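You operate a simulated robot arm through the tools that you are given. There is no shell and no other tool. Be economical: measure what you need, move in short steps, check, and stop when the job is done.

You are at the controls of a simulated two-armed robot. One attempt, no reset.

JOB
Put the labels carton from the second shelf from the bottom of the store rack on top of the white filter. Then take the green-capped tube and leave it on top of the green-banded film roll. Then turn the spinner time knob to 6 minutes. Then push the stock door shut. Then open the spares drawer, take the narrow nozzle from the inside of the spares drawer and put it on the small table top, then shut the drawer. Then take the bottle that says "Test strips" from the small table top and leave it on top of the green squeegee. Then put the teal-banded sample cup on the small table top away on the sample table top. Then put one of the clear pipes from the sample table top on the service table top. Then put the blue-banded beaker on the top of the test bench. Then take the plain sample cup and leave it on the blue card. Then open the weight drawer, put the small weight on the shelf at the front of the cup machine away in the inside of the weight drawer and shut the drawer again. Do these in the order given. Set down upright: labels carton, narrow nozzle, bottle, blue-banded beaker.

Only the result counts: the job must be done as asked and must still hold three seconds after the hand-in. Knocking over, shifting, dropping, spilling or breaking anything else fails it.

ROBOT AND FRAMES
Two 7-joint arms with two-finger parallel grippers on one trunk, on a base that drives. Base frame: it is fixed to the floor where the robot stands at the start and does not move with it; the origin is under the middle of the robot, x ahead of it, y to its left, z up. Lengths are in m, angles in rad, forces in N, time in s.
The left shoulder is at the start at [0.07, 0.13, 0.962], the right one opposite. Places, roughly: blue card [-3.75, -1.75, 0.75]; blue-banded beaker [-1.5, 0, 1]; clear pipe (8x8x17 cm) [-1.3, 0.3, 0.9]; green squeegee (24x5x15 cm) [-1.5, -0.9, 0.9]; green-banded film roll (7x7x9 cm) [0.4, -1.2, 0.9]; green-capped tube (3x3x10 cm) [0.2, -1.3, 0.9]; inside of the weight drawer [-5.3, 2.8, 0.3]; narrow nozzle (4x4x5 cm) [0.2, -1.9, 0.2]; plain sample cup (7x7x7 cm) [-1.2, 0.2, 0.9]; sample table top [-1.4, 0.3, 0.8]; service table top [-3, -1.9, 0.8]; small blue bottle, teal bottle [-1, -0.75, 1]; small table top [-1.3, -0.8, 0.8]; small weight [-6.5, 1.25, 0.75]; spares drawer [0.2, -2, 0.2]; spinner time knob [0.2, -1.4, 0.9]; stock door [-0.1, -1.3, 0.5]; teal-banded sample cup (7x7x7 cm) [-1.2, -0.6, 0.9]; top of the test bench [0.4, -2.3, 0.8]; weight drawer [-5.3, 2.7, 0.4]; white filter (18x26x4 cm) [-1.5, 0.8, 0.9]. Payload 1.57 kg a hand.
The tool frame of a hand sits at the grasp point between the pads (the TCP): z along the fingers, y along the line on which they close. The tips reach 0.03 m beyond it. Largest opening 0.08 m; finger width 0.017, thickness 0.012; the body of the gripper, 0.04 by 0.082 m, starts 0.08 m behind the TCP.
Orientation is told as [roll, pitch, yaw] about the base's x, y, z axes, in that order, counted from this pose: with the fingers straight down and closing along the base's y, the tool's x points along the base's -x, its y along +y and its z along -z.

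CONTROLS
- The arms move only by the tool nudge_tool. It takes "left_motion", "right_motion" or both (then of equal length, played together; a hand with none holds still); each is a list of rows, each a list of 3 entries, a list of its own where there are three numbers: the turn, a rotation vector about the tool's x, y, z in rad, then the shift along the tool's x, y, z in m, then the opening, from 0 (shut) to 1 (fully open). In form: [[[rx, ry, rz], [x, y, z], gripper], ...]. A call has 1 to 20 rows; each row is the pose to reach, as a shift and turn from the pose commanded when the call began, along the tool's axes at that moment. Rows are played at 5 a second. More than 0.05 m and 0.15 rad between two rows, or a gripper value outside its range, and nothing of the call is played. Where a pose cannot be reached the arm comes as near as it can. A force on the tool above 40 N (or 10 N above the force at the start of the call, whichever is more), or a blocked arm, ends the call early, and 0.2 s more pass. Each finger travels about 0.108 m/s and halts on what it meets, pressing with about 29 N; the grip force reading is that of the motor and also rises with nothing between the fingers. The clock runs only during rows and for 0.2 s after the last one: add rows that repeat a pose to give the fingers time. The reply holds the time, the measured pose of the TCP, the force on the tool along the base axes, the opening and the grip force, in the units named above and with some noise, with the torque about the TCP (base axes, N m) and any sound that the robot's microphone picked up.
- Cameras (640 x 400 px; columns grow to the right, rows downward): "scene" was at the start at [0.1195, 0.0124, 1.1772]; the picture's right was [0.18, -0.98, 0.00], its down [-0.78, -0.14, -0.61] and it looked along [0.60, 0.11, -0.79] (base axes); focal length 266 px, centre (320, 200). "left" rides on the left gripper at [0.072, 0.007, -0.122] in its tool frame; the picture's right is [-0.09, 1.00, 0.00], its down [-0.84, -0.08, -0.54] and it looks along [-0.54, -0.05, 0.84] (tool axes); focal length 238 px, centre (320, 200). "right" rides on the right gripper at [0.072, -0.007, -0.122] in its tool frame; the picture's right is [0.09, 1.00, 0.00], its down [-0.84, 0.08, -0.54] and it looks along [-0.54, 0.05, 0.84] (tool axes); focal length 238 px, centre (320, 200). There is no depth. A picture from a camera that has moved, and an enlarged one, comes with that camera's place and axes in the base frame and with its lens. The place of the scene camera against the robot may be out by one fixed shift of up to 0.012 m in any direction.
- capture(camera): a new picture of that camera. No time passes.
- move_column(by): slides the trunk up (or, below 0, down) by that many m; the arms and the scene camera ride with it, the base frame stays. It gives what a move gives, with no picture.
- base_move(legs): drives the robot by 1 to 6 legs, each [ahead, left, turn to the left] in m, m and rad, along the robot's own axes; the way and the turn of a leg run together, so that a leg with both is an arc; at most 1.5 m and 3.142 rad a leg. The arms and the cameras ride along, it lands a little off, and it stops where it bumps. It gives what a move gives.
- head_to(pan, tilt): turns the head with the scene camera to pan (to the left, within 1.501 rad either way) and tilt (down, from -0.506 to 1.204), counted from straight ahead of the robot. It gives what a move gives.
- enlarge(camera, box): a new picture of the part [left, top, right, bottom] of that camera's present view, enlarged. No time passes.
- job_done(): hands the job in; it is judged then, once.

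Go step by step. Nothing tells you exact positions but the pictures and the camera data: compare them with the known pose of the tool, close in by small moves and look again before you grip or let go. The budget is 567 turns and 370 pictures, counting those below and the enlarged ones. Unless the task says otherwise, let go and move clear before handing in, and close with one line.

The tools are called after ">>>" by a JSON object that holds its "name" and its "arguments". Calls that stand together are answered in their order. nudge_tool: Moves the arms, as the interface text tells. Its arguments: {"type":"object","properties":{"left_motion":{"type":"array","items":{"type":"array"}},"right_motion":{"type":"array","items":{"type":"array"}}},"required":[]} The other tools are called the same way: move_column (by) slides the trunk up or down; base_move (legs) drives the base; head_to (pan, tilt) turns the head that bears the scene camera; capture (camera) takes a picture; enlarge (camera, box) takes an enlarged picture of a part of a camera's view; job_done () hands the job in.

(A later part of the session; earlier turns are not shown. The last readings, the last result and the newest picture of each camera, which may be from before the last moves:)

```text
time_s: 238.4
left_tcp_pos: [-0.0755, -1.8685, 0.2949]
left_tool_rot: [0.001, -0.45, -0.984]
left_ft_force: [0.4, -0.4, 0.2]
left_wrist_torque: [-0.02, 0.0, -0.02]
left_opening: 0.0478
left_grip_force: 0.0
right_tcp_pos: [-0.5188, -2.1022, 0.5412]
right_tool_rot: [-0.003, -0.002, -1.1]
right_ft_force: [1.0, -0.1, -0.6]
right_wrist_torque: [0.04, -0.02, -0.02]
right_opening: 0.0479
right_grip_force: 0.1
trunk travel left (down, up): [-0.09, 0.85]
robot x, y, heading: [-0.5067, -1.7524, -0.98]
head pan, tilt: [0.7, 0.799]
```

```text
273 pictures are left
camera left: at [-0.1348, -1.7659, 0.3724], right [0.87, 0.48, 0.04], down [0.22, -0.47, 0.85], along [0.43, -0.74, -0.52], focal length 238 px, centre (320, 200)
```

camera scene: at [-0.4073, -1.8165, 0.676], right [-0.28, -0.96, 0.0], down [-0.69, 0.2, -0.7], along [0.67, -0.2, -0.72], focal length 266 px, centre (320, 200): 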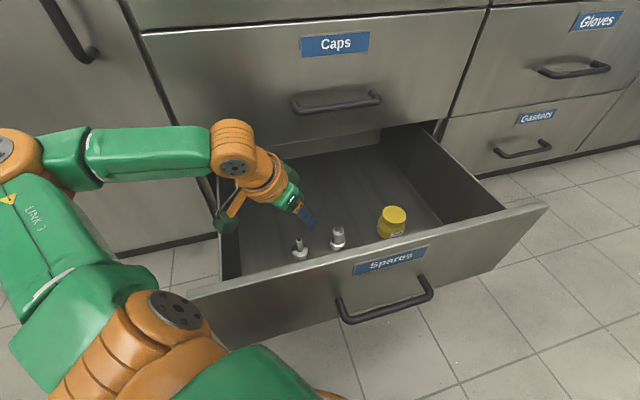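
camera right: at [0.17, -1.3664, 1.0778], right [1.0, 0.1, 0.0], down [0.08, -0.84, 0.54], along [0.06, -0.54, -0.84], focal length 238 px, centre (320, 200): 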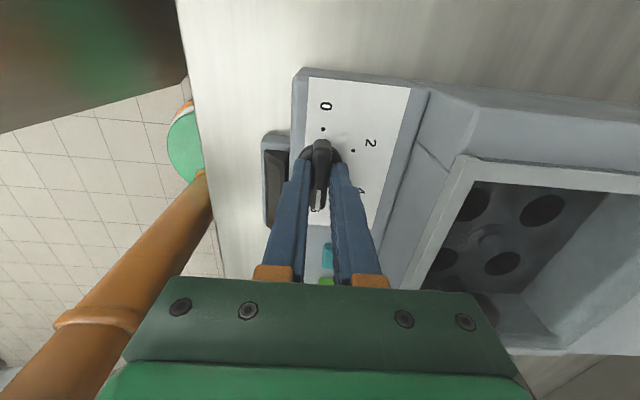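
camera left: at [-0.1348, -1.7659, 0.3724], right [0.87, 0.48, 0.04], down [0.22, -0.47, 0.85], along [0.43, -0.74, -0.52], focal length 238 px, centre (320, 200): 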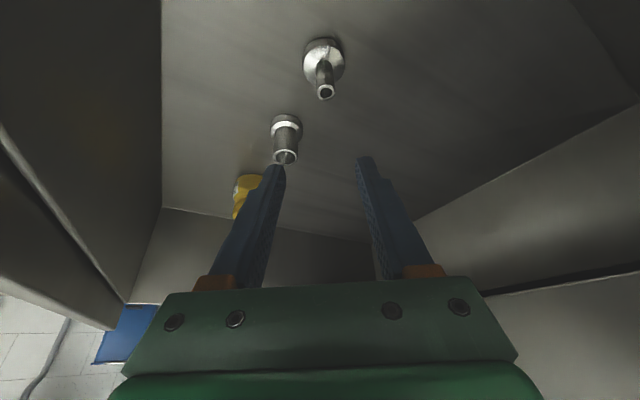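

>>> {"name": "nudge_tool", "arguments": {"left_motion": [[[0, 0, 0], [0.016, 0.004, 0.025], 0.6], [[0, 0, 0], [0.031, 0.007, 0.0514], 0.6], [[0, 0, 0], [0.031, 0.007, 0.0514], 0.6]]}}

>>> {"name": "capture", "arguments": {"camera": "left"}}

>>> {"name": "capture", "arguments": {"camera": "scene"}}

```text
time_s: 239.2
left_tcp_pos: [-0.0722, -1.8588, 0.2338]
left_tool_rot: [0.0, -0.45, -0.983]
left_ft_force: [-0.3, -0.1, 0.0]
left_wrist_torque: [0.01, 0.0, -0.02]
left_opening: 0.048
left_grip_force: 0.0
right_tcp_pos: [-0.5182, -2.1028, 0.5413]
right_tool_rot: [-0.004, -0.001, -1.1]
right_ft_force: [0.4, 0.3, -0.1]
right_wrist_torque: [0.0, -0.01, 0.04]
right_opening: 0.048
right_grip_force: 0.0
trunk travel left (down, up): [-0.09, 0.85]
robot x, y, heading: [-0.5107, -1.7501, -0.985]
head pan, tilt: [0.7, 0.799]
```

```text
272 pictures are left
camera left: at [-0.1318, -1.7578, 0.3121], right [0.87, 0.48, 0.04], down [0.22, -0.47, 0.85], along [0.43, -0.74, -0.52], focal length 238 px, centre (320, 200)
```

left: 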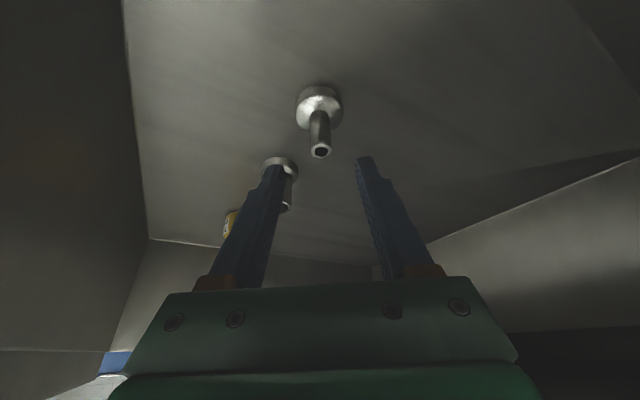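

```text
271 pictures are left
camera scene: at [-0.4073, -1.8166, 0.676], right [-0.28, -0.96, 0.0], down [-0.69, 0.2, -0.7], along [0.67, -0.2, -0.72], focal length 266 px, centre (320, 200)
```

scene: 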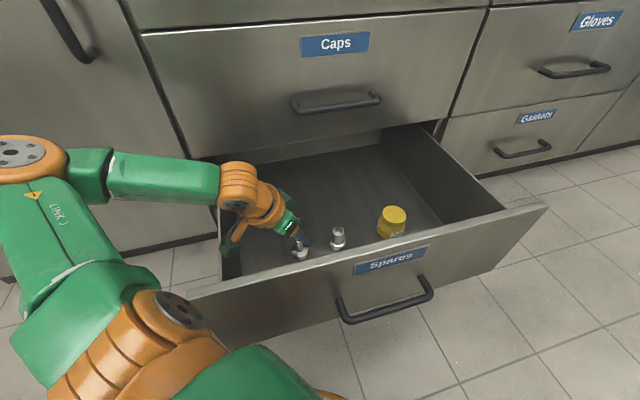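

>>> {"name": "nudge_tool", "arguments": {"left_motion": [[[0, 0, 0], [0.007, 0, 0.015], 0.6], [[0, 0, 0], [0.0144, 0, 0.03], 0.6], [[0, 0, 0], [0.0144, 0, 0.03], 0.6]]}}

>>> {"name": "capture", "arguments": {"camera": "left"}}

```text
time_s: 239.6
left_tcp_pos: [-0.0703, -1.8603, 0.2292]
left_tool_rot: [0.011, -0.46, -0.987]
left_ft_force: [0.0, -3.5, 26.8]
left_wrist_torque: [3.61, 1.54, 0.27]
left_opening: 0.0476
left_grip_force: 0.1
right_tcp_pos: [-0.5209, -2.1035, 0.5421]
right_tool_rot: [0.001, -0.002, -1.099]
right_ft_force: [-0.1, 0.3, -0.2]
right_wrist_torque: [0.02, -0.02, 0.01]
right_opening: 0.048
right_grip_force: 0.1
trunk travel left (down, up): [-0.09, 0.85]
robot x, y, heading: [-0.5093, -1.7469, -0.983]
head pan, tilt: [0.7, 0.799]
stopped in row 1 (left hand): the force on the tool passed its limit at 50 N (the readings are from after the stop); the commanded pose is now the measured one
```

```text
270 pictures are left
camera left: at [-0.1312, -1.7586, 0.3066], right [0.87, 0.48, 0.05], down [0.21, -0.47, 0.86], along [0.44, -0.74, -0.51], focal length 238 px, centre (320, 200)
```

left: 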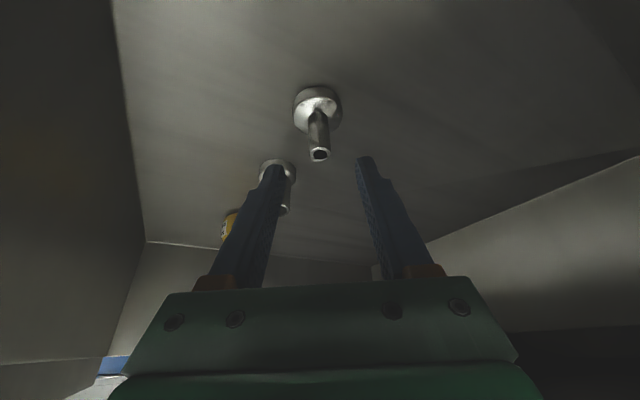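

The wrist camera bracket touched the drawer's side wall. I'll lift, reduce tilt and yaw the tool so the bracket sits over the drawer interior.

>>> {"name": "nudge_tool", "arguments": {"left_motion": [[[0, 0, 0], [-0.013, 0, -0.027], 0.6], [[0, 0, 0], [-0.03, 0, -0.06], 0.6], [[-0.037, 0.05, -0.078], [-0.03, 0, -0.06], 0.6], [[-0.075, 0.1, -0.156], [-0.03, 0, -0.06], 0.6], [[-0.113, 0.15, -0.234], [-0.03, 0, -0.06], 0.6], [[-0.113, 0.15, -0.234], [-0.03, 0, -0.06], 0.6]]}}

>>> {"name": "capture", "arguments": {"camera": "left"}}

```text
time_s: 241.0
left_tcp_pos: [-0.069, -1.8613, 0.2922]
left_tool_rot: [0.024, -0.308, -0.73]
left_ft_force: [0.5, 0.4, -0.1]
left_wrist_torque: [0.02, 0.0, 0.03]
left_opening: 0.0479
left_grip_force: 0.0
right_tcp_pos: [-0.5191, -2.1028, 0.54]
right_tool_rot: [-0.005, 0.001, -1.1]
right_ft_force: [0.3, -0.6, 0.3]
right_wrist_torque: [-0.02, 0.01, -0.02]
right_opening: 0.0476
right_grip_force: 0.0
trunk travel left (down, up): [-0.09, 0.85]
robot x, y, heading: [-0.5112, -1.7481, -0.986]
head pan, tilt: [0.7, 0.799]
```

```text
269 pictures are left
camera left: at [-0.1459, -1.7874, 0.3875], right [0.72, 0.69, 0.05], down [0.41, -0.49, 0.77], along [0.55, -0.53, -0.64], focal length 238 px, centre (320, 200)
```

left: 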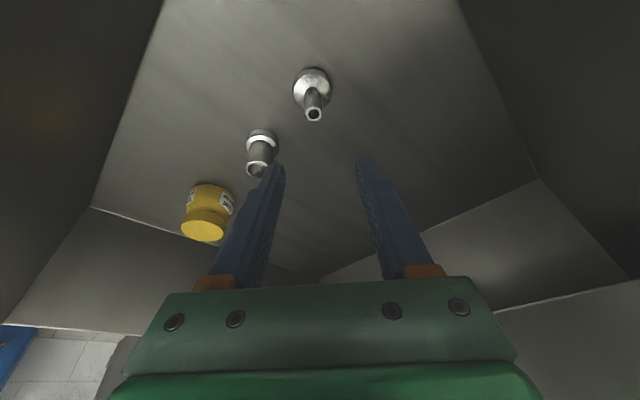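

>>> {"name": "nudge_tool", "arguments": {"left_motion": [[[0, 0, 0], [0.009, -0.001, 0.028], 0.6], [[0, 0, 0], [0.018, -0.002, 0.056], 0.6], [[0, 0, 0], [0.024, -0.002, 0.072], 0.6], [[0, 0, 0], [0.0286, -0.002, 0.0854], 0.6], [[0, 0, 0], [0.0286, -0.002, 0.0854], 0.6]]}}

>>> {"name": "capture", "arguments": {"camera": "left"}}

>>> {"name": "enlarge", "arguments": {"camera": "scene", "box": [200, 150, 420, 300]}}

```text
time_s: 242.2
left_tcp_pos: [-0.0706, -1.8592, 0.204]
left_tool_rot: [0.025, -0.308, -0.73]
left_ft_force: [-0.1, -0.5, 0.3]
left_wrist_torque: [0.01, -0.04, 0.05]
left_opening: 0.0481
left_grip_force: 0.1
right_tcp_pos: [-0.5191, -2.1031, 0.5407]
right_tool_rot: [-0.003, -0.001, -1.099]
right_ft_force: [0.0, 0.1, 0.6]
right_wrist_torque: [0.0, -0.03, -0.02]
right_opening: 0.0481
right_grip_force: 0.1
trunk travel left (down, up): [-0.09, 0.85]
robot x, y, heading: [-0.5081, -1.7533, -0.983]
head pan, tilt: [0.7, 0.799]
```

```text
268 pictures are left
camera left: at [-0.1464, -1.7863, 0.2975], right [0.72, 0.69, 0.05], down [0.41, -0.49, 0.77], along [0.55, -0.54, -0.64], focal length 238 px, centre (320, 200)
```

left: 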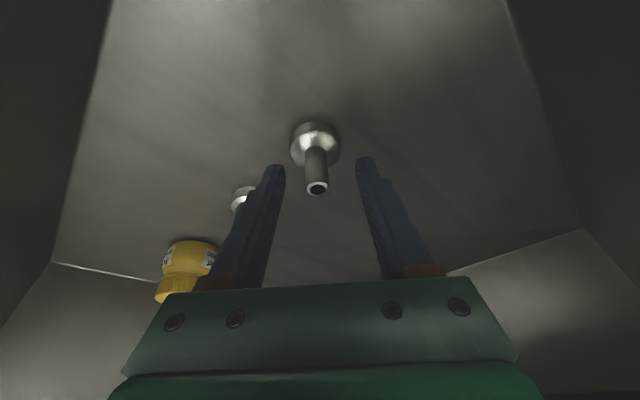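

```text
2.67 times, centred on (310, 225) of scene
camera zoom: at [-0.4072, -1.8166, 0.676], right [-0.28, -0.96, 0.0], down [-0.69, 0.2, -0.7], along [0.67, -0.2, -0.72], focal length 710 px, centre (347, 133)
```

zoom: 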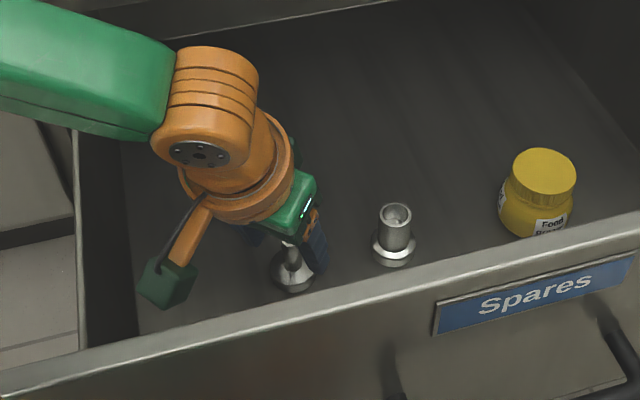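

The spout is between the fingertips. Closing.

>>> {"name": "nudge_tool", "arguments": {"left_motion": [[[0, 0, 0], [0, 0, 0], 0.4], [[0, 0, 0], [0, 0, 0], 0.2], [[0, 0, 0], [0, 0, 0], 0], [[0, 0, 0], [0, 0, 0], 0]]}}

>>> {"name": "nudge_tool", "arguments": {"left_motion": [[[0, 0, 0], [-0.009, 0, -0.028], 0], [[0, 0, 0], [-0.018, 0, -0.056], 0], [[0, 0, 0], [-0.03, 0, -0.095], 0], [[0, 0, 0], [-0.03, 0, -0.095], 0]]}}

>>> {"name": "capture", "arguments": {"camera": "left"}}

```text
time_s: 243.2
left_tcp_pos: [-0.0711, -1.8591, 0.2035]
left_tool_rot: [0.025, -0.308, -0.731]
left_ft_force: [0.3, -0.8, 2.1]
left_wrist_torque: [-0.06, 0.08, 0.02]
left_opening: 0.0145
left_grip_force: 29.3
right_tcp_pos: [-0.5192, -2.103, 0.5405]
right_tool_rot: [-0.003, -0.001, -1.099]
right_ft_force: [0.3, -0.3, -0.3]
right_wrist_torque: [-0.02, 0.0, -0.01]
right_opening: 0.048
right_grip_force: 0.0
trunk travel left (down, up): [-0.09, 0.85]
robot x, y, heading: [-0.5092, -1.7495, -0.984]
head pan, tilt: [0.7, 0.799]
```

```text
time_s: 244.2
left_tcp_pos: [-0.071, -1.8607, 0.3033]
left_tool_rot: [0.024, -0.307, -0.731]
left_ft_force: [-0.5, -0.7, 0.2]
left_wrist_torque: [0.0, 0.04, 0.02]
left_opening: 0.0147
left_grip_force: 28.9
right_tcp_pos: [-0.5182, -2.1021, 0.5411]
right_tool_rot: [-0.004, 0.0, -1.101]
right_ft_force: [-0.6, -0.6, 0.3]
right_wrist_torque: [-0.02, -0.01, 0.0]
right_opening: 0.048
right_grip_force: 0.0
trunk travel left (down, up): [-0.09, 0.85]
robot x, y, heading: [-0.5072, -1.7502, -0.985]
head pan, tilt: [0.7, 0.799]
```

```text
266 pictures are left
camera left: at [-0.1483, -1.7883, 0.3973], right [0.72, 0.69, 0.05], down [0.41, -0.49, 0.77], along [0.55, -0.54, -0.64], focal length 238 px, centre (320, 200)
```

left: 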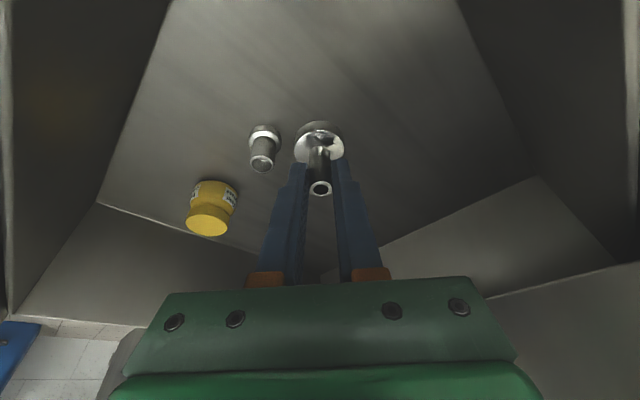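

The nozzle is in hand. I'll raise up and carry it to the small table.

>>> {"name": "move_column", "arguments": {"by": 0.4}}

>>> {"name": "move_column", "arguments": {"by": 0.3}}

>>> {"name": "base_move", "arguments": {"legs": [[-0.2, -0.03, 0], [0, 0, -2.157]]}}

>>> {"name": "head_to", "arguments": {"pan": 0.0, "tilt": 0.6}}

>>> {"name": "capture", "arguments": {"camera": "scene"}}

```text
time_s: 248.0
left_tcp_pos: [-0.0719, -1.8626, 0.7029]
left_tool_rot: [0.023, -0.306, -0.733]
left_ft_force: [0.8, 0.6, -0.8]
left_wrist_torque: [-0.01, 0.05, -0.02]
left_opening: 0.0148
left_grip_force: 29.2
right_tcp_pos: [-0.5189, -2.1019, 0.9406]
right_tool_rot: [-0.004, -0.001, -1.099]
right_ft_force: [-1.2, -1.0, 0.0]
right_wrist_torque: [0.01, -0.05, 0.05]
right_opening: 0.0483
right_grip_force: 0.0
trunk travel left (down, up): [-0.49, 0.45]
robot x, y, heading: [-0.5088, -1.752, -0.986]
head pan, tilt: [0.7, 0.799]
```

```text
time_s: 251.0
left_tcp_pos: [-0.0703, -1.8616, 1.0037]
left_tool_rot: [0.025, -0.306, -0.732]
left_ft_force: [-0.7, 0.0, 0.0]
left_wrist_torque: [-0.03, -0.02, 0.01]
left_opening: 0.0148
left_grip_force: 28.8
right_tcp_pos: [-0.5186, -2.1028, 1.2402]
right_tool_rot: [-0.003, -0.001, -1.1]
right_ft_force: [1.0, -0.5, -0.5]
right_wrist_torque: [0.02, -0.01, -0.01]
right_opening: 0.0479
right_grip_force: 0.0
trunk travel left (down, up): [-0.79, 0.15]
robot x, y, heading: [-0.5067, -1.7511, -0.983]
head pan, tilt: [0.7, 0.799]
```

```text
time_s: 257.8
left_tcp_pos: [-0.9765, -1.9028, 1.0024]
left_tool_rot: [0.024, -0.307, -2.889]
left_ft_force: [0.4, -0.2, -0.9]
left_wrist_torque: [-0.02, 0.02, 0.02]
left_opening: 0.0146
left_grip_force: 28.5
right_tcp_pos: [-0.9293, -1.3993, 1.2416]
right_tool_rot: [-0.003, 0.0, 3.024]
right_ft_force: [-0.4, -0.7, -1.1]
right_wrist_torque: [-0.02, -0.01, 0.04]
right_opening: 0.0482
right_grip_force: 0.1
trunk travel left (down, up): [-0.79, 0.15]
robot x, y, heading: [-0.6418, -1.6012, 3.136]
head pan, tilt: [0.7, 0.799]
```

```text
time_s: 258.9
left_tcp_pos: [-0.9769, -1.9019, 1.0031]
left_tool_rot: [0.024, -0.307, -2.89]
left_ft_force: [0.1, 0.0, -1.1]
left_wrist_torque: [-0.02, 0.0, 0.01]
left_opening: 0.0145
left_grip_force: 29.4
right_tcp_pos: [-0.9296, -1.3974, 1.241]
right_tool_rot: [-0.003, -0.001, 3.022]
right_ft_force: [0.3, -0.2, -0.4]
right_wrist_torque: [0.02, 0.04, -0.01]
right_opening: 0.0479
right_grip_force: 0.1
trunk travel left (down, up): [-0.79, 0.15]
robot x, y, heading: [-0.6401, -1.6015, 3.136]
head pan, tilt: [0.0, 0.6]
```

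```text
265 pictures are left
camera scene: at [-0.7864, -1.6023, 1.3928], right [0.0, 1.0, 0.0], down [0.57, 0.0, -0.82], along [-0.82, 0.0, -0.57], focal length 266 px, centre (320, 200)
```

scene: 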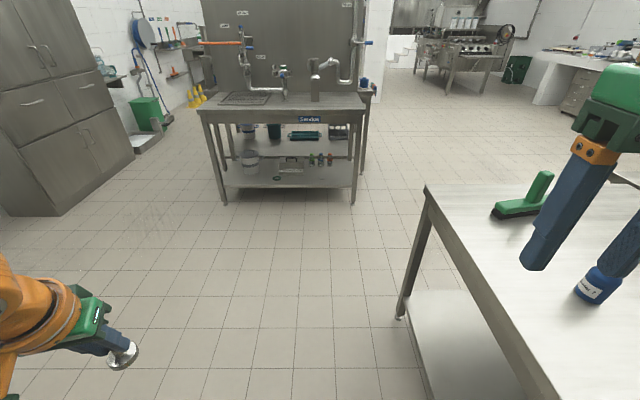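

The small table's south-east corner is free, so I'll put the nozzle around (-1.09,-1.05). Driving up beside the table's east edge.

>>> {"name": "base_move", "arguments": {"legs": [[0.04, -0.66, 0]]}}

>>> {"name": "head_to", "arguments": {"pan": 0.2, "tilt": 0.75}}

>>> {"name": "capture", "arguments": {"camera": "scene"}}

```text
time_s: 262.5
left_tcp_pos: [-1.0157, -1.242, 1.0021]
left_tool_rot: [0.022, -0.307, -2.891]
left_ft_force: [0.4, 0.3, -1.4]
left_wrist_torque: [0.0, 0.0, 0.01]
left_opening: 0.0147
left_grip_force: 29.1
right_tcp_pos: [-0.9684, -0.7362, 1.2414]
right_tool_rot: [-0.005, 0.0, 3.023]
right_ft_force: [0.5, 0.1, -0.1]
right_wrist_torque: [0.02, 0.01, 0.01]
right_opening: 0.0481
right_grip_force: 0.1
trunk travel left (down, up): [-0.79, 0.15]
robot x, y, heading: [-0.6818, -0.9399, 3.14]
head pan, tilt: [0.0, 0.6]
```

```text
time_s: 263.3
left_tcp_pos: [-1.0139, -1.2401, 1.0019]
left_tool_rot: [0.024, -0.306, -2.892]
left_ft_force: [0.2, -0.1, -1.0]
left_wrist_torque: [-0.03, -0.03, -0.02]
left_opening: 0.0144
left_grip_force: 29.2
right_tcp_pos: [-0.9669, -0.7369, 1.2409]
right_tool_rot: [-0.004, 0.0, 3.022]
right_ft_force: [-0.6, -1.2, -0.8]
right_wrist_torque: [0.02, 0.0, 0.02]
right_opening: 0.048
right_grip_force: 0.2
trunk travel left (down, up): [-0.79, 0.15]
robot x, y, heading: [-0.6822, -0.9391, 3.137]
head pan, tilt: [0.201, 0.75]
```

```text
264 pictures are left
camera scene: at [-0.8171, -0.9567, 1.38], right [-0.19, 0.98, 0.0], down [0.67, 0.13, -0.73], along [-0.72, -0.14, -0.68], focal length 266 px, centre (320, 200)
```

scene: 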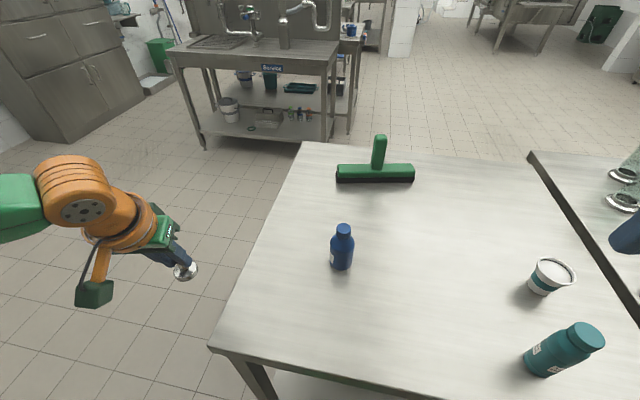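

I'll put the nozzle at about (-1.06,-1.11). Moving over and lowering partway.

>>> {"name": "nudge_tool", "arguments": {"left_motion": [[[0, 0, 0], [-0.004, -0.045, 0.001], 0], [[0, 0, 0], [-0.008, -0.09, 0.003], 0], [[0, 0, 0], [-0.012, -0.137, 0.004], 0], [[0, 0, 0], [0.0, -0.137, 0.04], 0], [[0, 0, 0], [0.012, -0.137, 0.08], 0], [[0, 0, 0], [0.012, -0.137, 0.08], 0]]}}

>>> {"name": "capture", "arguments": {"camera": "scene"}}

>>> {"name": "capture", "arguments": {"camera": "left"}}

```text
time_s: 264.7
left_tcp_pos: [-1.0625, -1.1135, 0.9188]
left_tool_rot: [0.025, -0.306, -2.894]
left_ft_force: [-0.7, 0.1, -0.9]
left_wrist_torque: [-0.02, -0.04, 0.01]
left_opening: 0.0145
left_grip_force: 28.6
right_tcp_pos: [-0.9674, -0.7365, 1.2408]
right_tool_rot: [-0.005, 0.0, 3.023]
right_ft_force: [0.7, -1.2, 0.0]
right_wrist_torque: [-0.01, 0.02, 0.0]
right_opening: 0.0479
right_grip_force: 0.0
trunk travel left (down, up): [-0.79, 0.15]
robot x, y, heading: [-0.6819, -0.9405, 3.136]
head pan, tilt: [0.201, 0.75]
```

```text
263 pictures are left
camera scene: at [-0.8169, -0.9559, 1.38], right [-0.2, 0.98, 0.0], down [0.67, 0.13, -0.73], along [-0.72, -0.14, -0.68], focal length 266 px, centre (320, 200)
```

scene: 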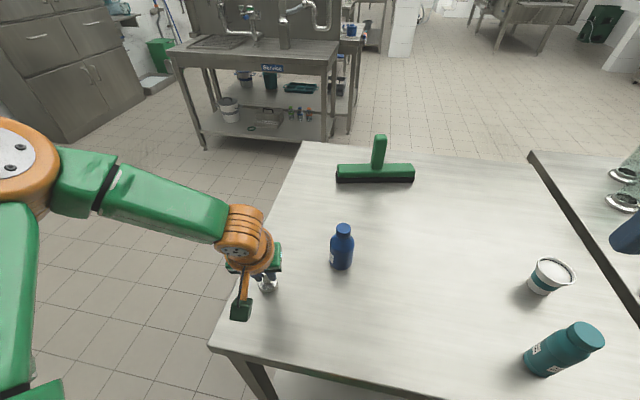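

```text
262 pictures are left
camera left: at [-0.9587, -1.0911, 1.0136], right [0.17, -0.98, 0.05], down [-0.64, -0.07, 0.77], along [-0.75, -0.16, -0.64], focal length 238 px, centre (320, 200)
```

left: 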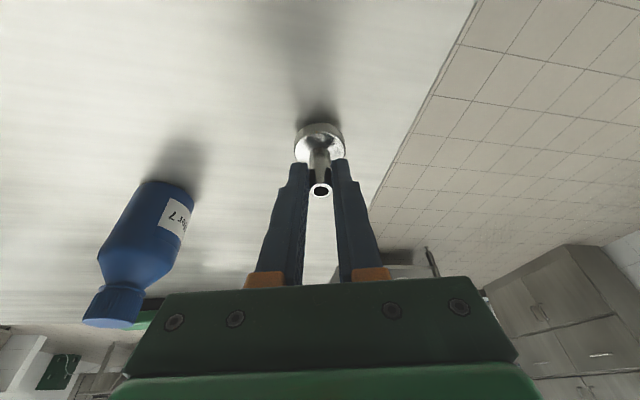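

>>> {"name": "nudge_tool", "arguments": {"left_motion": [[[0, 0, 0], [0.003, 0, 0.009], 0], [[0, 0, 0], [0.005, 0, 0.015], 0], [[0, 0, 0], [0.0065, 0, 0.02], 0], [[0, 0, 0], [0.0065, 0, 0.02], 0]]}}

>>> {"name": "enlarge", "arguments": {"camera": "left", "box": [220, 60, 420, 220]}}

```text
time_s: 265.7
left_tcp_pos: [-1.0577, -1.1124, 0.901]
left_tool_rot: [0.024, -0.312, -2.89]
left_ft_force: [-1.1, -2.1, 20.9]
left_wrist_torque: [0.09, 0.39, 0.05]
left_opening: 0.0148
left_grip_force: 28.8
right_tcp_pos: [-0.9627, -0.7338, 1.2427]
right_tool_rot: [-0.006, -0.004, 3.022]
right_ft_force: [0.7, 0.1, 0.7]
right_wrist_torque: [0.02, 0.0, 0.02]
right_opening: 0.0482
right_grip_force: 0.1
trunk travel left (down, up): [-0.79, 0.15]
robot x, y, heading: [-0.6822, -0.9417, 3.136]
head pan, tilt: [0.201, 0.75]
```

```text
2.50 times, centred on (320, 140) of left
camera zoom: at [-0.9554, -1.0905, 0.9944], right [0.17, -0.98, 0.05], down [-0.63, -0.07, 0.77], along [-0.76, -0.16, -0.63], focal length 596 px, centre (320, 350)
```

zoom: 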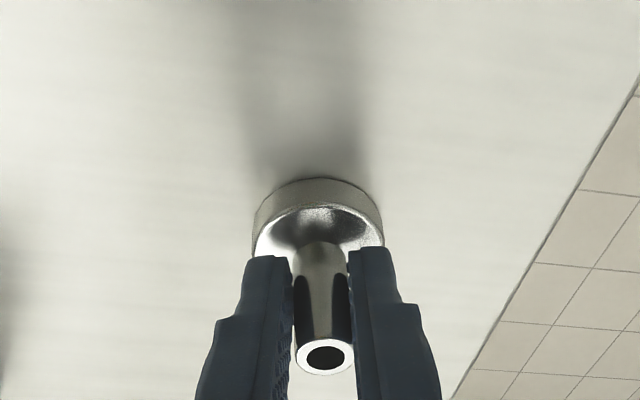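

Contact. I'll ease up, release and retract along the tool.

>>> {"name": "nudge_tool", "arguments": {"left_motion": [[[0, 0, 0], [-0.0007, 0, -0.002], 0], [[0, 0, 0], [-0.0007, 0, -0.002], 0.3], [[0, 0, 0], [-0.0007, 0, -0.002], 0.6], [[0, 0, 0], [-0.0007, 0, -0.002], 0.6]]}}

>>> {"name": "nudge_tool", "arguments": {"left_motion": [[[0, 0, 0], [0, 0, -0.03], 0.7], [[0, 0, 0], [0, 0, -0.06], 0.7], [[0, 0, 0], [0, 0, -0.1], 0.7], [[0, 0, 0], [0, 0, -0.1], 0.7]]}}

>>> {"name": "capture", "arguments": {"camera": "left"}}

```text
time_s: 266.7
left_tcp_pos: [-1.0618, -1.1134, 0.9011]
left_tool_rot: [0.026, -0.306, -2.891]
left_ft_force: [0.7, -0.6, -0.6]
left_wrist_torque: [-0.01, 0.0, -0.02]
left_opening: 0.0482
left_grip_force: 0.1
right_tcp_pos: [-0.9677, -0.7355, 1.2417]
right_tool_rot: [-0.004, 0.001, 3.023]
right_ft_force: [-0.2, -1.0, 0.6]
right_wrist_torque: [0.01, 0.01, 0.01]
right_opening: 0.048
right_grip_force: 0.1
trunk travel left (down, up): [-0.79, 0.15]
robot x, y, heading: [-0.681, -0.9383, 3.133]
head pan, tilt: [0.201, 0.75]
```

```text
time_s: 267.7
left_tcp_pos: [-1.0336, -1.1039, 0.9953]
left_tool_rot: [0.025, -0.308, -2.892]
left_ft_force: [-1.0, -0.4, 0.3]
left_wrist_torque: [-0.02, -0.03, 0.01]
left_opening: 0.0559
left_grip_force: 0.1
right_tcp_pos: [-0.9677, -0.7352, 1.2406]
right_tool_rot: [-0.002, 0.001, 3.022]
right_ft_force: [0.4, 0.1, -0.4]
right_wrist_torque: [0.01, 0.0, -0.02]
right_opening: 0.048
right_grip_force: 0.1
trunk travel left (down, up): [-0.79, 0.15]
robot x, y, heading: [-0.6831, -0.9405, 3.142]
head pan, tilt: [0.201, 0.75]
```

```text
260 pictures are left
camera left: at [-0.9305, -1.0817, 1.0905], right [0.17, -0.98, 0.05], down [-0.64, -0.07, 0.77], along [-0.75, -0.16, -0.64], focal length 238 px, centre (320, 200)
```

left: 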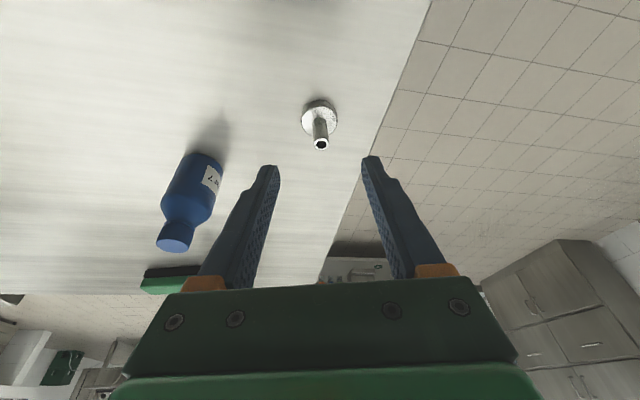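

The nozzle stands on the small table. Now I'll go back and push the drawer shut.

>>> {"name": "base_move", "arguments": {"legs": [[0, 0.66, 0], [0, 0, 1.57], [0, 0, 1.57], [-0.2, -0.48, 0]]}}

>>> {"name": "nudge_tool", "arguments": {"left_motion": [[[0, -0.12, 0], [0, 0, 0], 0.3], [[0, -0.24, 0], [-0.02, 0, 0.0], 0], [[0, -0.36, 0], [-0.04, 0, 0.0], 0], [[0, -0.48, 0], [-0.06, 0, 0.0], 0], [[0, -0.6, 0], [-0.08, 0, 0.02], 0], [[0, -0.6, 0], [-0.08, 0, 0.02], 0]]}}

>>> {"name": "move_column", "arguments": {"by": -0.4}}

>>> {"name": "move_column", "arguments": {"by": -0.32}}

>>> {"name": "head_to", "arguments": {"pan": 0.2, "tilt": 0.6}}

>>> {"name": "capture", "arguments": {"camera": "scene"}}

```text
time_s: 281.6
left_tcp_pos: [-0.5411, -1.9205, 0.9949]
left_tool_rot: [0.025, -0.307, 0.225]
left_ft_force: [-0.2, -0.4, 0.2]
left_wrist_torque: [0.0, 0.01, 0.0]
left_opening: 0.0562
left_grip_force: 0.2
right_tcp_pos: [-0.6173, -2.2863, 1.2417]
right_tool_rot: [-0.006, -0.001, -0.145]
right_ft_force: [-0.1, -0.6, -0.3]
right_wrist_torque: [0.01, -0.01, 0.03]
right_opening: 0.0482
right_grip_force: 0.0
trunk travel left (down, up): [-0.79, 0.15]
robot x, y, heading: [-0.8981, -2.0779, -0.031]
head pan, tilt: [0.201, 0.75]
```

```text
time_s: 283.0
left_tcp_pos: [-0.461, -1.902, 1.0013]
left_tool_rot: [0.038, -0.908, 0.201]
left_ft_force: [0.0, 0.8, 0.4]
left_wrist_torque: [-0.02, -0.01, -0.03]
left_opening: 0.0
left_grip_force: 21.0
right_tcp_pos: [-0.6184, -2.2883, 1.2419]
right_tool_rot: [-0.004, 0.0, -0.144]
right_ft_force: [-0.5, 0.4, 0.0]
right_wrist_torque: [0.03, -0.01, 0.0]
right_opening: 0.0479
right_grip_force: 0.1
trunk travel left (down, up): [-0.79, 0.15]
robot x, y, heading: [-0.8934, -2.0721, -0.032]
head pan, tilt: [0.201, 0.75]
```

```text
time_s: 286.8
left_tcp_pos: [-0.4618, -1.9026, 0.5992]
left_tool_rot: [0.038, -0.909, 0.202]
left_ft_force: [-0.6, -0.7, -0.3]
left_wrist_torque: [0.02, 0.0, 0.0]
left_opening: 0.0
left_grip_force: 21.7
right_tcp_pos: [-0.6179, -2.2876, 0.8405]
right_tool_rot: [-0.003, -0.002, -0.144]
right_ft_force: [0.0, 0.0, -0.5]
right_wrist_torque: [0.0, -0.01, 0.0]
right_opening: 0.048
right_grip_force: 0.0
trunk travel left (down, up): [-0.39, 0.55]
robot x, y, heading: [-0.8992, -2.077, -0.027]
head pan, tilt: [0.201, 0.75]
```

```text
time_s: 290.0
left_tcp_pos: [-0.4599, -1.9019, 0.2816]
left_tool_rot: [0.037, -0.908, 0.201]
left_ft_force: [-0.3, -0.3, -0.4]
left_wrist_torque: [0.01, -0.04, -0.02]
left_opening: 0.0001
left_grip_force: 21.3
right_tcp_pos: [-0.618, -2.287, 0.521]
right_tool_rot: [-0.004, -0.001, -0.143]
right_ft_force: [0.1, -0.2, -0.1]
right_wrist_torque: [0.01, -0.01, 0.02]
right_opening: 0.048
right_grip_force: 0.0
trunk travel left (down, up): [-0.07, 0.87]
robot x, y, heading: [-0.8981, -2.075, -0.026]
head pan, tilt: [0.201, 0.75]
```

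```text
time_s: 290.7
left_tcp_pos: [-0.4606, -1.9021, 0.2798]
left_tool_rot: [0.036, -0.907, 0.202]
left_ft_force: [0.1, -0.7, -0.6]
left_wrist_torque: [-0.01, 0.01, -0.01]
left_opening: 0.0001
left_grip_force: 20.6
right_tcp_pos: [-0.6173, -2.2872, 0.5214]
right_tool_rot: [-0.002, 0.0, -0.145]
right_ft_force: [0.3, 0.1, 0.0]
right_wrist_torque: [0.01, -0.02, 0.01]
right_opening: 0.0484
right_grip_force: 0.0
trunk travel left (down, up): [-0.07, 0.87]
robot x, y, heading: [-0.9033, -2.0784, -0.032]
head pan, tilt: [0.201, 0.6]
```

```text
259 pictures are left
camera scene: at [-0.7655, -2.0634, 0.6728], right [0.17, -0.99, 0.0], down [-0.56, -0.1, -0.82], along [0.81, 0.14, -0.57], focal length 266 px, centre (320, 200)
```

scene: 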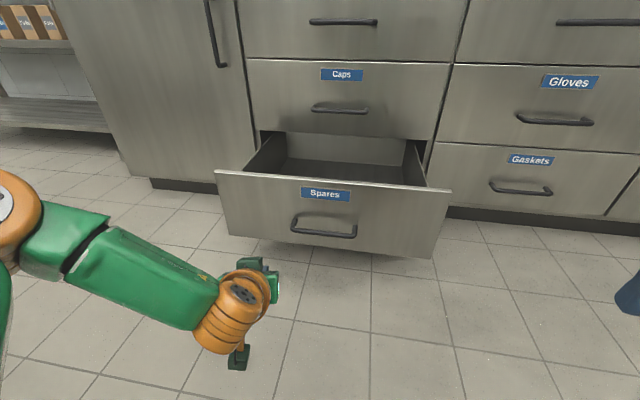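

>>> {"name": "base_move", "arguments": {"legs": [[0.22, -0.02, 0.03]]}}

>>> {"name": "base_move", "arguments": {"legs": [[0.14, 0, 0]]}}

>>> {"name": "capture", "arguments": {"camera": "scene"}}

```text
time_s: 292.4
left_tcp_pos: [-0.2463, -1.9133, 0.2802]
left_tool_rot: [0.037, -0.908, 0.233]
left_ft_force: [0.0, -0.8, 1.4]
left_wrist_torque: [-0.03, 0.0, 0.0]
left_opening: 0.0
left_grip_force: 21.3
right_tcp_pos: [-0.3898, -2.3024, 0.5202]
right_tool_rot: [-0.003, -0.001, -0.114]
right_ft_force: [-0.9, -0.5, -0.7]
right_wrist_torque: [-0.01, 0.01, -0.01]
right_opening: 0.0479
right_grip_force: 0.0
trunk travel left (down, up): [-0.07, 0.87]
robot x, y, heading: [-0.6782, -2.0959, -0.001]
head pan, tilt: [0.201, 0.6]
```

```text
time_s: 293.7
left_tcp_pos: [-0.1064, -1.9135, 0.2794]
left_tool_rot: [0.035, -0.908, 0.231]
left_ft_force: [-0.1, 0.3, 0.0]
left_wrist_torque: [-0.03, 0.04, 0.01]
left_opening: 0.0
left_grip_force: 21.0
right_tcp_pos: [-0.2512, -2.3023, 0.521]
right_tool_rot: [-0.003, -0.002, -0.117]
right_ft_force: [0.3, -1.3, 0.0]
right_wrist_torque: [-0.02, -0.02, -0.04]
right_opening: 0.048
right_grip_force: 0.1
trunk travel left (down, up): [-0.07, 0.87]
robot x, y, heading: [-0.5366, -2.0975, 0.007]
head pan, tilt: [0.201, 0.6]
```

```text
258 pictures are left
camera scene: at [-0.4061, -2.0828, 0.6728], right [0.2, -0.98, 0.0], down [-0.55, -0.11, -0.82], along [0.81, 0.16, -0.57], focal length 266 px, centre (320, 200)
```

scene: 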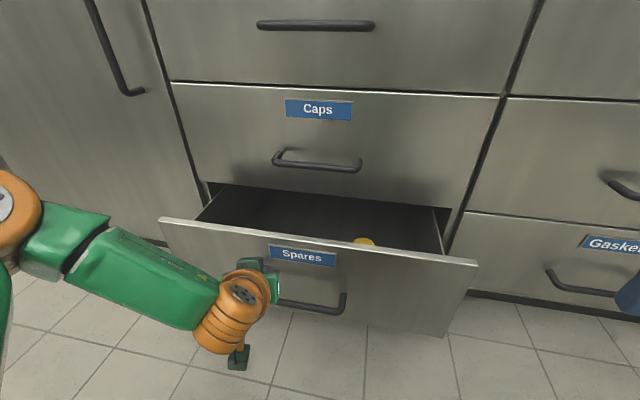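

>>> {"name": "base_move", "arguments": {"legs": [[0.1, 0, 0]]}}

>>> {"name": "base_move", "arguments": {"legs": [[0.06, 0, 0]]}}

>>> {"name": "capture", "arguments": {"camera": "scene"}}

```text
time_s: 294.9
left_tcp_pos: [-0.0076, -1.9122, 0.2806]
left_tool_rot: [0.037, -0.907, 0.232]
left_ft_force: [0.4, -0.2, 0.5]
left_wrist_torque: [0.0, 0.01, 0.01]
left_opening: 0.0004
left_grip_force: 21.6
right_tcp_pos: [-0.152, -2.303, 0.5221]
right_tool_rot: [-0.002, -0.001, -0.115]
right_ft_force: [1.2, -0.3, -0.6]
right_wrist_torque: [-0.01, 0.0, -0.02]
right_opening: 0.048
right_grip_force: 0.1
trunk travel left (down, up): [-0.07, 0.87]
robot x, y, heading: [-0.4427, -2.1011, -0.0]
head pan, tilt: [0.201, 0.6]
```

```text
time_s: 295.9
left_tcp_pos: [0.0434, -1.9125, 0.2809]
left_tool_rot: [0.039, -0.899, 0.23]
left_ft_force: [-11.4, -0.6, 10.2]
left_wrist_torque: [-0.03, -0.1, -0.05]
left_opening: 0.0
left_grip_force: 21.3
right_tcp_pos: [-0.0981, -2.3016, 0.5223]
right_tool_rot: [-0.003, -0.003, -0.111]
right_ft_force: [-0.4, -0.4, 0.6]
right_wrist_torque: [-0.04, 0.0, 0.03]
right_opening: 0.0479
right_grip_force: 0.0
trunk travel left (down, up): [-0.07, 0.87]
robot x, y, heading: [-0.3858, -2.1018, 0.004]
head pan, tilt: [0.201, 0.6]
stopped in leg 1: the force on the tool passed its limit at 91 N (the readings are from after the stop); the commanded pose is now the measured one
```

```text
257 pictures are left
camera scene: at [-0.2537, -2.0828, 0.6733], right [0.2, -0.98, 0.0], down [-0.55, -0.11, -0.83], along [0.81, 0.17, -0.56], focal length 266 px, centre (320, 200)
```

scene: 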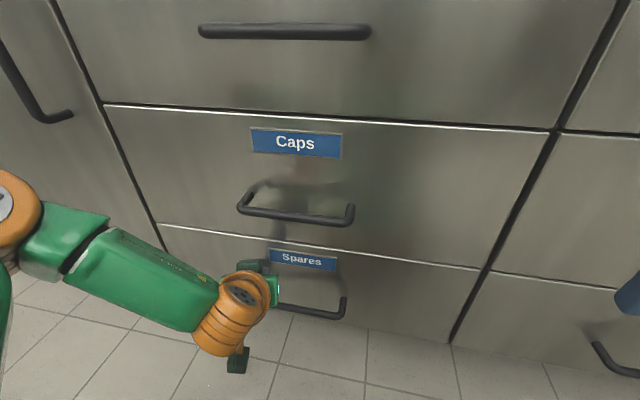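

The drawer is shut. Next is the "Test strips" bottle, so I'll go back to the small table's east side and read the labels.

>>> {"name": "base_move", "arguments": {"legs": [[-0.3, 0, 0]]}}

>>> {"name": "move_column", "arguments": {"by": 0.4}}

>>> {"name": "move_column", "arguments": {"by": 0.35}}

>>> {"name": "base_move", "arguments": {"legs": [[0, 0.5, 0], [0, 0, 1.57], [0.5, 0.0, 0], [0.4, 0, 0], [0, 0, 1.57]]}}

>>> {"name": "head_to", "arguments": {"pan": 0.0, "tilt": 0.75}}

>>> {"name": "capture", "arguments": {"camera": "scene"}}

```text
time_s: 297.9
left_tcp_pos: [-0.256, -1.9131, 0.2798]
left_tool_rot: [0.04, -0.895, 0.232]
left_ft_force: [-0.3, 0.4, -0.2]
left_wrist_torque: [-0.01, 0.02, 0.0]
left_opening: 0.0001
left_grip_force: 21.0
right_tcp_pos: [-0.3954, -2.3036, 0.5202]
right_tool_rot: [-0.004, -0.001, -0.111]
right_ft_force: [1.0, 0.3, 0.3]
right_wrist_torque: [0.02, 0.0, -0.01]
right_opening: 0.0479
right_grip_force: 0.0
trunk travel left (down, up): [-0.07, 0.87]
robot x, y, heading: [-0.6802, -2.1026, 0.002]
head pan, tilt: [0.201, 0.6]
```

```text
time_s: 301.8
left_tcp_pos: [-0.2555, -1.9124, 0.6793]
left_tool_rot: [0.041, -0.897, 0.232]
left_ft_force: [0.1, -0.3, -1.2]
left_wrist_torque: [0.01, 0.02, 0.03]
left_opening: 0.0
left_grip_force: 21.4
right_tcp_pos: [-0.3969, -2.3023, 0.9216]
right_tool_rot: [-0.005, 0.0, -0.11]
right_ft_force: [-0.4, 0.0, -0.2]
right_wrist_torque: [-0.02, -0.02, -0.02]
right_opening: 0.0477
right_grip_force: 0.0
trunk travel left (down, up): [-0.47, 0.47]
robot x, y, heading: [-0.6848, -2.1027, 0.007]
head pan, tilt: [0.201, 0.6]
```

```text
time_s: 305.2
left_tcp_pos: [-0.256, -1.9123, 1.0274]
left_tool_rot: [0.041, -0.896, 0.233]
left_ft_force: [0.4, 0.6, 0.1]
left_wrist_torque: [-0.02, 0.01, 0.01]
left_opening: 0.0
left_grip_force: 21.1
right_tcp_pos: [-0.3955, -2.3024, 1.2706]
right_tool_rot: [-0.005, 0.0, -0.11]
right_ft_force: [0.4, -0.1, 0.1]
right_wrist_torque: [-0.02, 0.01, 0.0]
right_opening: 0.0483
right_grip_force: 0.1
trunk travel left (down, up): [-0.82, 0.12]
robot x, y, heading: [-0.6802, -2.1017, 0.011]
head pan, tilt: [0.201, 0.6]
```

```text
time_s: 320.4
left_tcp_pos: [-1.1192, -0.8839, 1.0288]
left_tool_rot: [0.041, -0.896, -2.92]
left_ft_force: [-0.5, -0.8, 0.4]
left_wrist_torque: [0.0, 0.03, 0.0]
left_opening: 0.0001
left_grip_force: 20.8
right_tcp_pos: [-0.9763, -0.4966, 1.271]
right_tool_rot: [-0.004, 0.001, 3.02]
right_ft_force: [-0.1, -1.1, 0.2]
right_wrist_torque: [-0.03, 0.03, 0.0]
right_opening: 0.048
right_grip_force: 0.1
trunk travel left (down, up): [-0.82, 0.12]
robot x, y, heading: [-0.6873, -0.7004, 3.142]
head pan, tilt: [0.201, 0.6]
```

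```text
time_s: 321.1
left_tcp_pos: [-1.118, -0.8839, 1.0287]
left_tool_rot: [0.04, -0.896, -2.919]
left_ft_force: [1.0, -0.5, -0.3]
left_wrist_torque: [0.0, -0.02, 0.01]
left_opening: 0.0001
left_grip_force: 20.9
right_tcp_pos: [-0.9759, -0.4953, 1.271]
right_tool_rot: [-0.003, 0.0, 3.021]
right_ft_force: [0.0, 0.6, -1.0]
right_wrist_torque: [0.0, 0.0, -0.01]
right_opening: 0.048
right_grip_force: 0.1
trunk travel left (down, up): [-0.82, 0.12]
robot x, y, heading: [-0.6892, -0.6989, 3.136]
head pan, tilt: [0.0, 0.75]
```

```text
256 pictures are left
camera scene: at [-0.8265, -0.7003, 1.41], right [0.01, 1.0, 0.0], down [0.68, 0.0, -0.73], along [-0.73, 0.0, -0.68], focal length 266 px, centre (320, 200)
```

scene: 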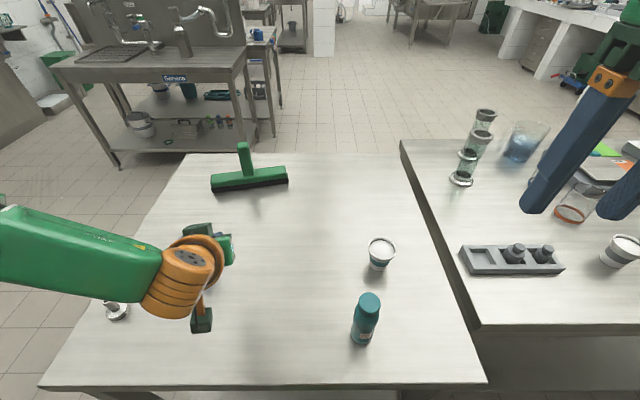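

>>> {"name": "enlarge", "arguments": {"camera": "scene", "box": [320, 220, 440, 370]}}

>>> {"name": "capture", "arguments": {"camera": "left"}}

```text
2.67 times, centred on (380, 295) of scene
camera zoom: at [-0.8265, -0.7003, 1.41], right [0.01, 1.0, 0.0], down [0.68, 0.0, -0.73], along [-0.73, 0.0, -0.68], focal length 710 px, centre (160, -53)
```

zoom: 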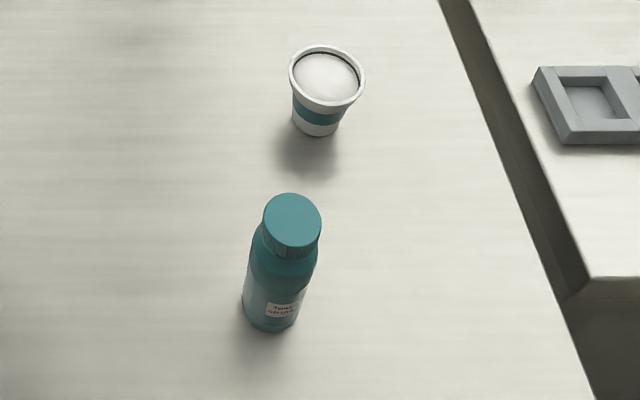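

```text
254 pictures are left
camera left: at [-0.9813, -0.8548, 1.0484], right [0.19, -0.98, 0.1], down [-0.12, 0.07, 0.99], along [-0.97, -0.2, -0.11], focal length 238 px, centre (320, 200)
```

left: 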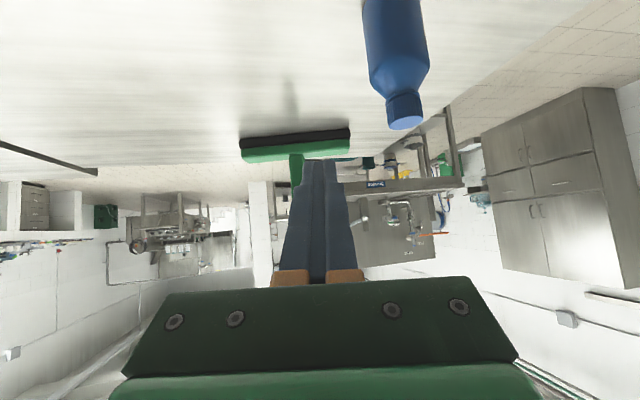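

The teal bottle is labelled "Test strips", at about (-1.02,-0.62), about 16.5 cm tall. I'll back off, line up the left hand and lower it to mid-bottle height.

>>> {"name": "base_move", "arguments": {"legs": [[-0.2, 0, 0], [0, -0.24, 0]]}}

>>> {"name": "move_column", "arguments": {"by": -0.1}}

>>> {"name": "nudge_tool", "arguments": {"left_motion": [[[0, 0, 0], [0, 0, 0], 0.5], [[0, 0, 0], [0, 0, 0], 1], [[0, 0, 0], [0, 0, 0], 1], [[0, 0, 0], [0, 0, 0], 1]]}}

>>> {"name": "capture", "arguments": {"camera": "left"}}

```text
time_s: 324.1
left_tcp_pos: [-0.9199, -0.646, 1.0288]
left_tool_rot: [0.036, -0.893, -2.918]
left_ft_force: [-1.1, -0.2, -0.5]
left_wrist_torque: [0.02, 0.0, 0.02]
left_opening: 0.0
left_grip_force: 21.0
right_tcp_pos: [-0.7753, -0.2593, 1.2717]
right_tool_rot: [-0.007, 0.002, 3.021]
right_ft_force: [0.7, 0.3, 0.0]
right_wrist_torque: [0.01, 0.0, 0.05]
right_opening: 0.0479
right_grip_force: 0.1
trunk travel left (down, up): [-0.82, 0.12]
robot x, y, heading: [-0.4856, -0.4595, 3.14]
head pan, tilt: [0.0, 0.75]
```

```text
time_s: 325.4
left_tcp_pos: [-0.9193, -0.6437, 0.9278]
left_tool_rot: [0.041, -0.895, -2.922]
left_ft_force: [0.7, -0.3, -1.0]
left_wrist_torque: [-0.01, -0.01, 0.01]
left_opening: 0.0
left_grip_force: 20.9
right_tcp_pos: [-0.7748, -0.256, 1.1707]
right_tool_rot: [-0.003, -0.001, 3.019]
right_ft_force: [0.0, 1.0, -0.2]
right_wrist_torque: [0.01, 0.0, 0.0]
right_opening: 0.0481
right_grip_force: 0.1
trunk travel left (down, up): [-0.72, 0.22]
robot x, y, heading: [-0.4882, -0.4619, 3.138]
head pan, tilt: [0.0, 0.75]
```

```text
time_s: 326.4
left_tcp_pos: [-0.9197, -0.6433, 0.9285]
left_tool_rot: [0.039, -0.898, -2.921]
left_ft_force: [1.0, 0.1, -0.3]
left_wrist_torque: [-0.02, -0.01, -0.02]
left_opening: 0.08
left_grip_force: 0.0
right_tcp_pos: [-0.7742, -0.2558, 1.1714]
right_tool_rot: [-0.002, 0.0, 3.019]
right_ft_force: [-0.3, 0.1, -0.4]
right_wrist_torque: [0.03, 0.01, 0.0]
right_opening: 0.048
right_grip_force: 0.1
trunk travel left (down, up): [-0.72, 0.22]
robot x, y, heading: [-0.4918, -0.4613, 3.136]
head pan, tilt: [0.0, 0.75]
```

```text
253 pictures are left
camera left: at [-0.7817, -0.6149, 0.9484], right [0.19, -0.98, 0.1], down [-0.12, 0.07, 0.99], along [-0.97, -0.2, -0.11], focal length 238 px, centre (320, 200)
```

left: 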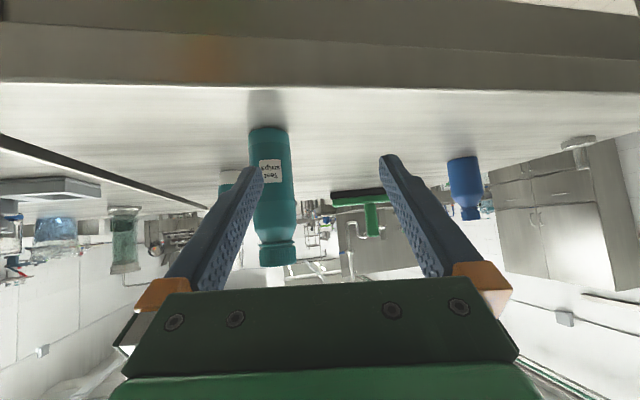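

The label reads "Test strips". The bottle is at about (-1.04,-0.617), roughly 4.7 cm in diameter. Shifting sideways, then forward around it.

>>> {"name": "nudge_tool", "arguments": {"left_motion": [[[0, 0, 0], [0, -0.026, 0], 1], [[0, 0, 0], [0, -0.0517, 0], 1], [[0, 0, 0], [-0.02, -0.0517, 0.032], 1], [[0, 0, 0], [-0.04, -0.0517, 0.063], 1], [[0, 0, 0], [-0.04, -0.0517, 0.063], 1]]}}

>>> {"name": "capture", "arguments": {"camera": "left"}}

```text
time_s: 327.6
left_tcp_pos: [-0.991, -0.6309, 0.929]
left_tool_rot: [0.038, -0.896, -2.922]
left_ft_force: [0.2, 0.0, -0.2]
left_wrist_torque: [0.0, 0.01, 0.0]
left_opening: 0.0799
left_grip_force: 0.1
left hand out of reach, approached as far as the arm can: row 2, 3, 4, 5
right_tcp_pos: [-0.7745, -0.2559, 1.1701]
right_tool_rot: [-0.004, 0.001, 3.019]
right_ft_force: [-0.7, 0.7, -0.5]
right_wrist_torque: [0.0, 0.0, -0.03]
right_opening: 0.0482
right_grip_force: 0.0
trunk travel left (down, up): [-0.72, 0.22]
robot x, y, heading: [-0.4926, -0.4603, 3.137]
head pan, tilt: [0.0, 0.75]
```

```text
252 pictures are left
camera left: at [-0.8553, -0.6019, 0.9492], right [0.19, -0.98, 0.1], down [-0.12, 0.07, 0.99], along [-0.97, -0.2, -0.11], focal length 238 px, centre (320, 200)
```

left: 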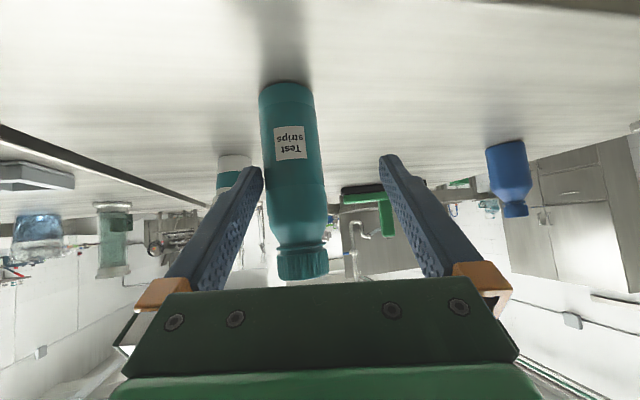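

>>> {"name": "base_move", "arguments": {"legs": [[0, -0.022, 0], [0.052, 0, 0]]}}

>>> {"name": "capture", "arguments": {"camera": "left"}}

```text
time_s: 328.9
left_tcp_pos: [-1.0396, -0.6098, 0.9322]
left_tool_rot: [0.035, -0.9, -2.918]
left_ft_force: [1.0, 0.5, 0.4]
left_wrist_torque: [-0.04, -0.02, 0.0]
left_opening: 0.0801
left_grip_force: 0.0
right_tcp_pos: [-0.8218, -0.2354, 1.1731]
right_tool_rot: [-0.006, -0.007, 3.019]
right_ft_force: [1.1, 0.3, 0.4]
right_wrist_torque: [0.01, 0.04, 0.01]
right_opening: 0.0481
right_grip_force: 0.1
trunk travel left (down, up): [-0.72, 0.22]
robot x, y, heading: [-0.5425, -0.4375, 3.135]
head pan, tilt: [0.0, 0.75]
```

```text
251 pictures are left
camera left: at [-0.9029, -0.5801, 0.9507], right [0.19, -0.98, 0.09], down [-0.12, 0.07, 0.99], along [-0.97, -0.2, -0.1], focal length 238 px, centre (320, 200)
```

left: 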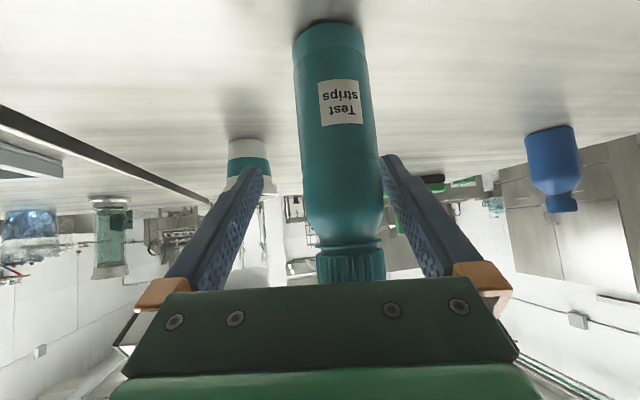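

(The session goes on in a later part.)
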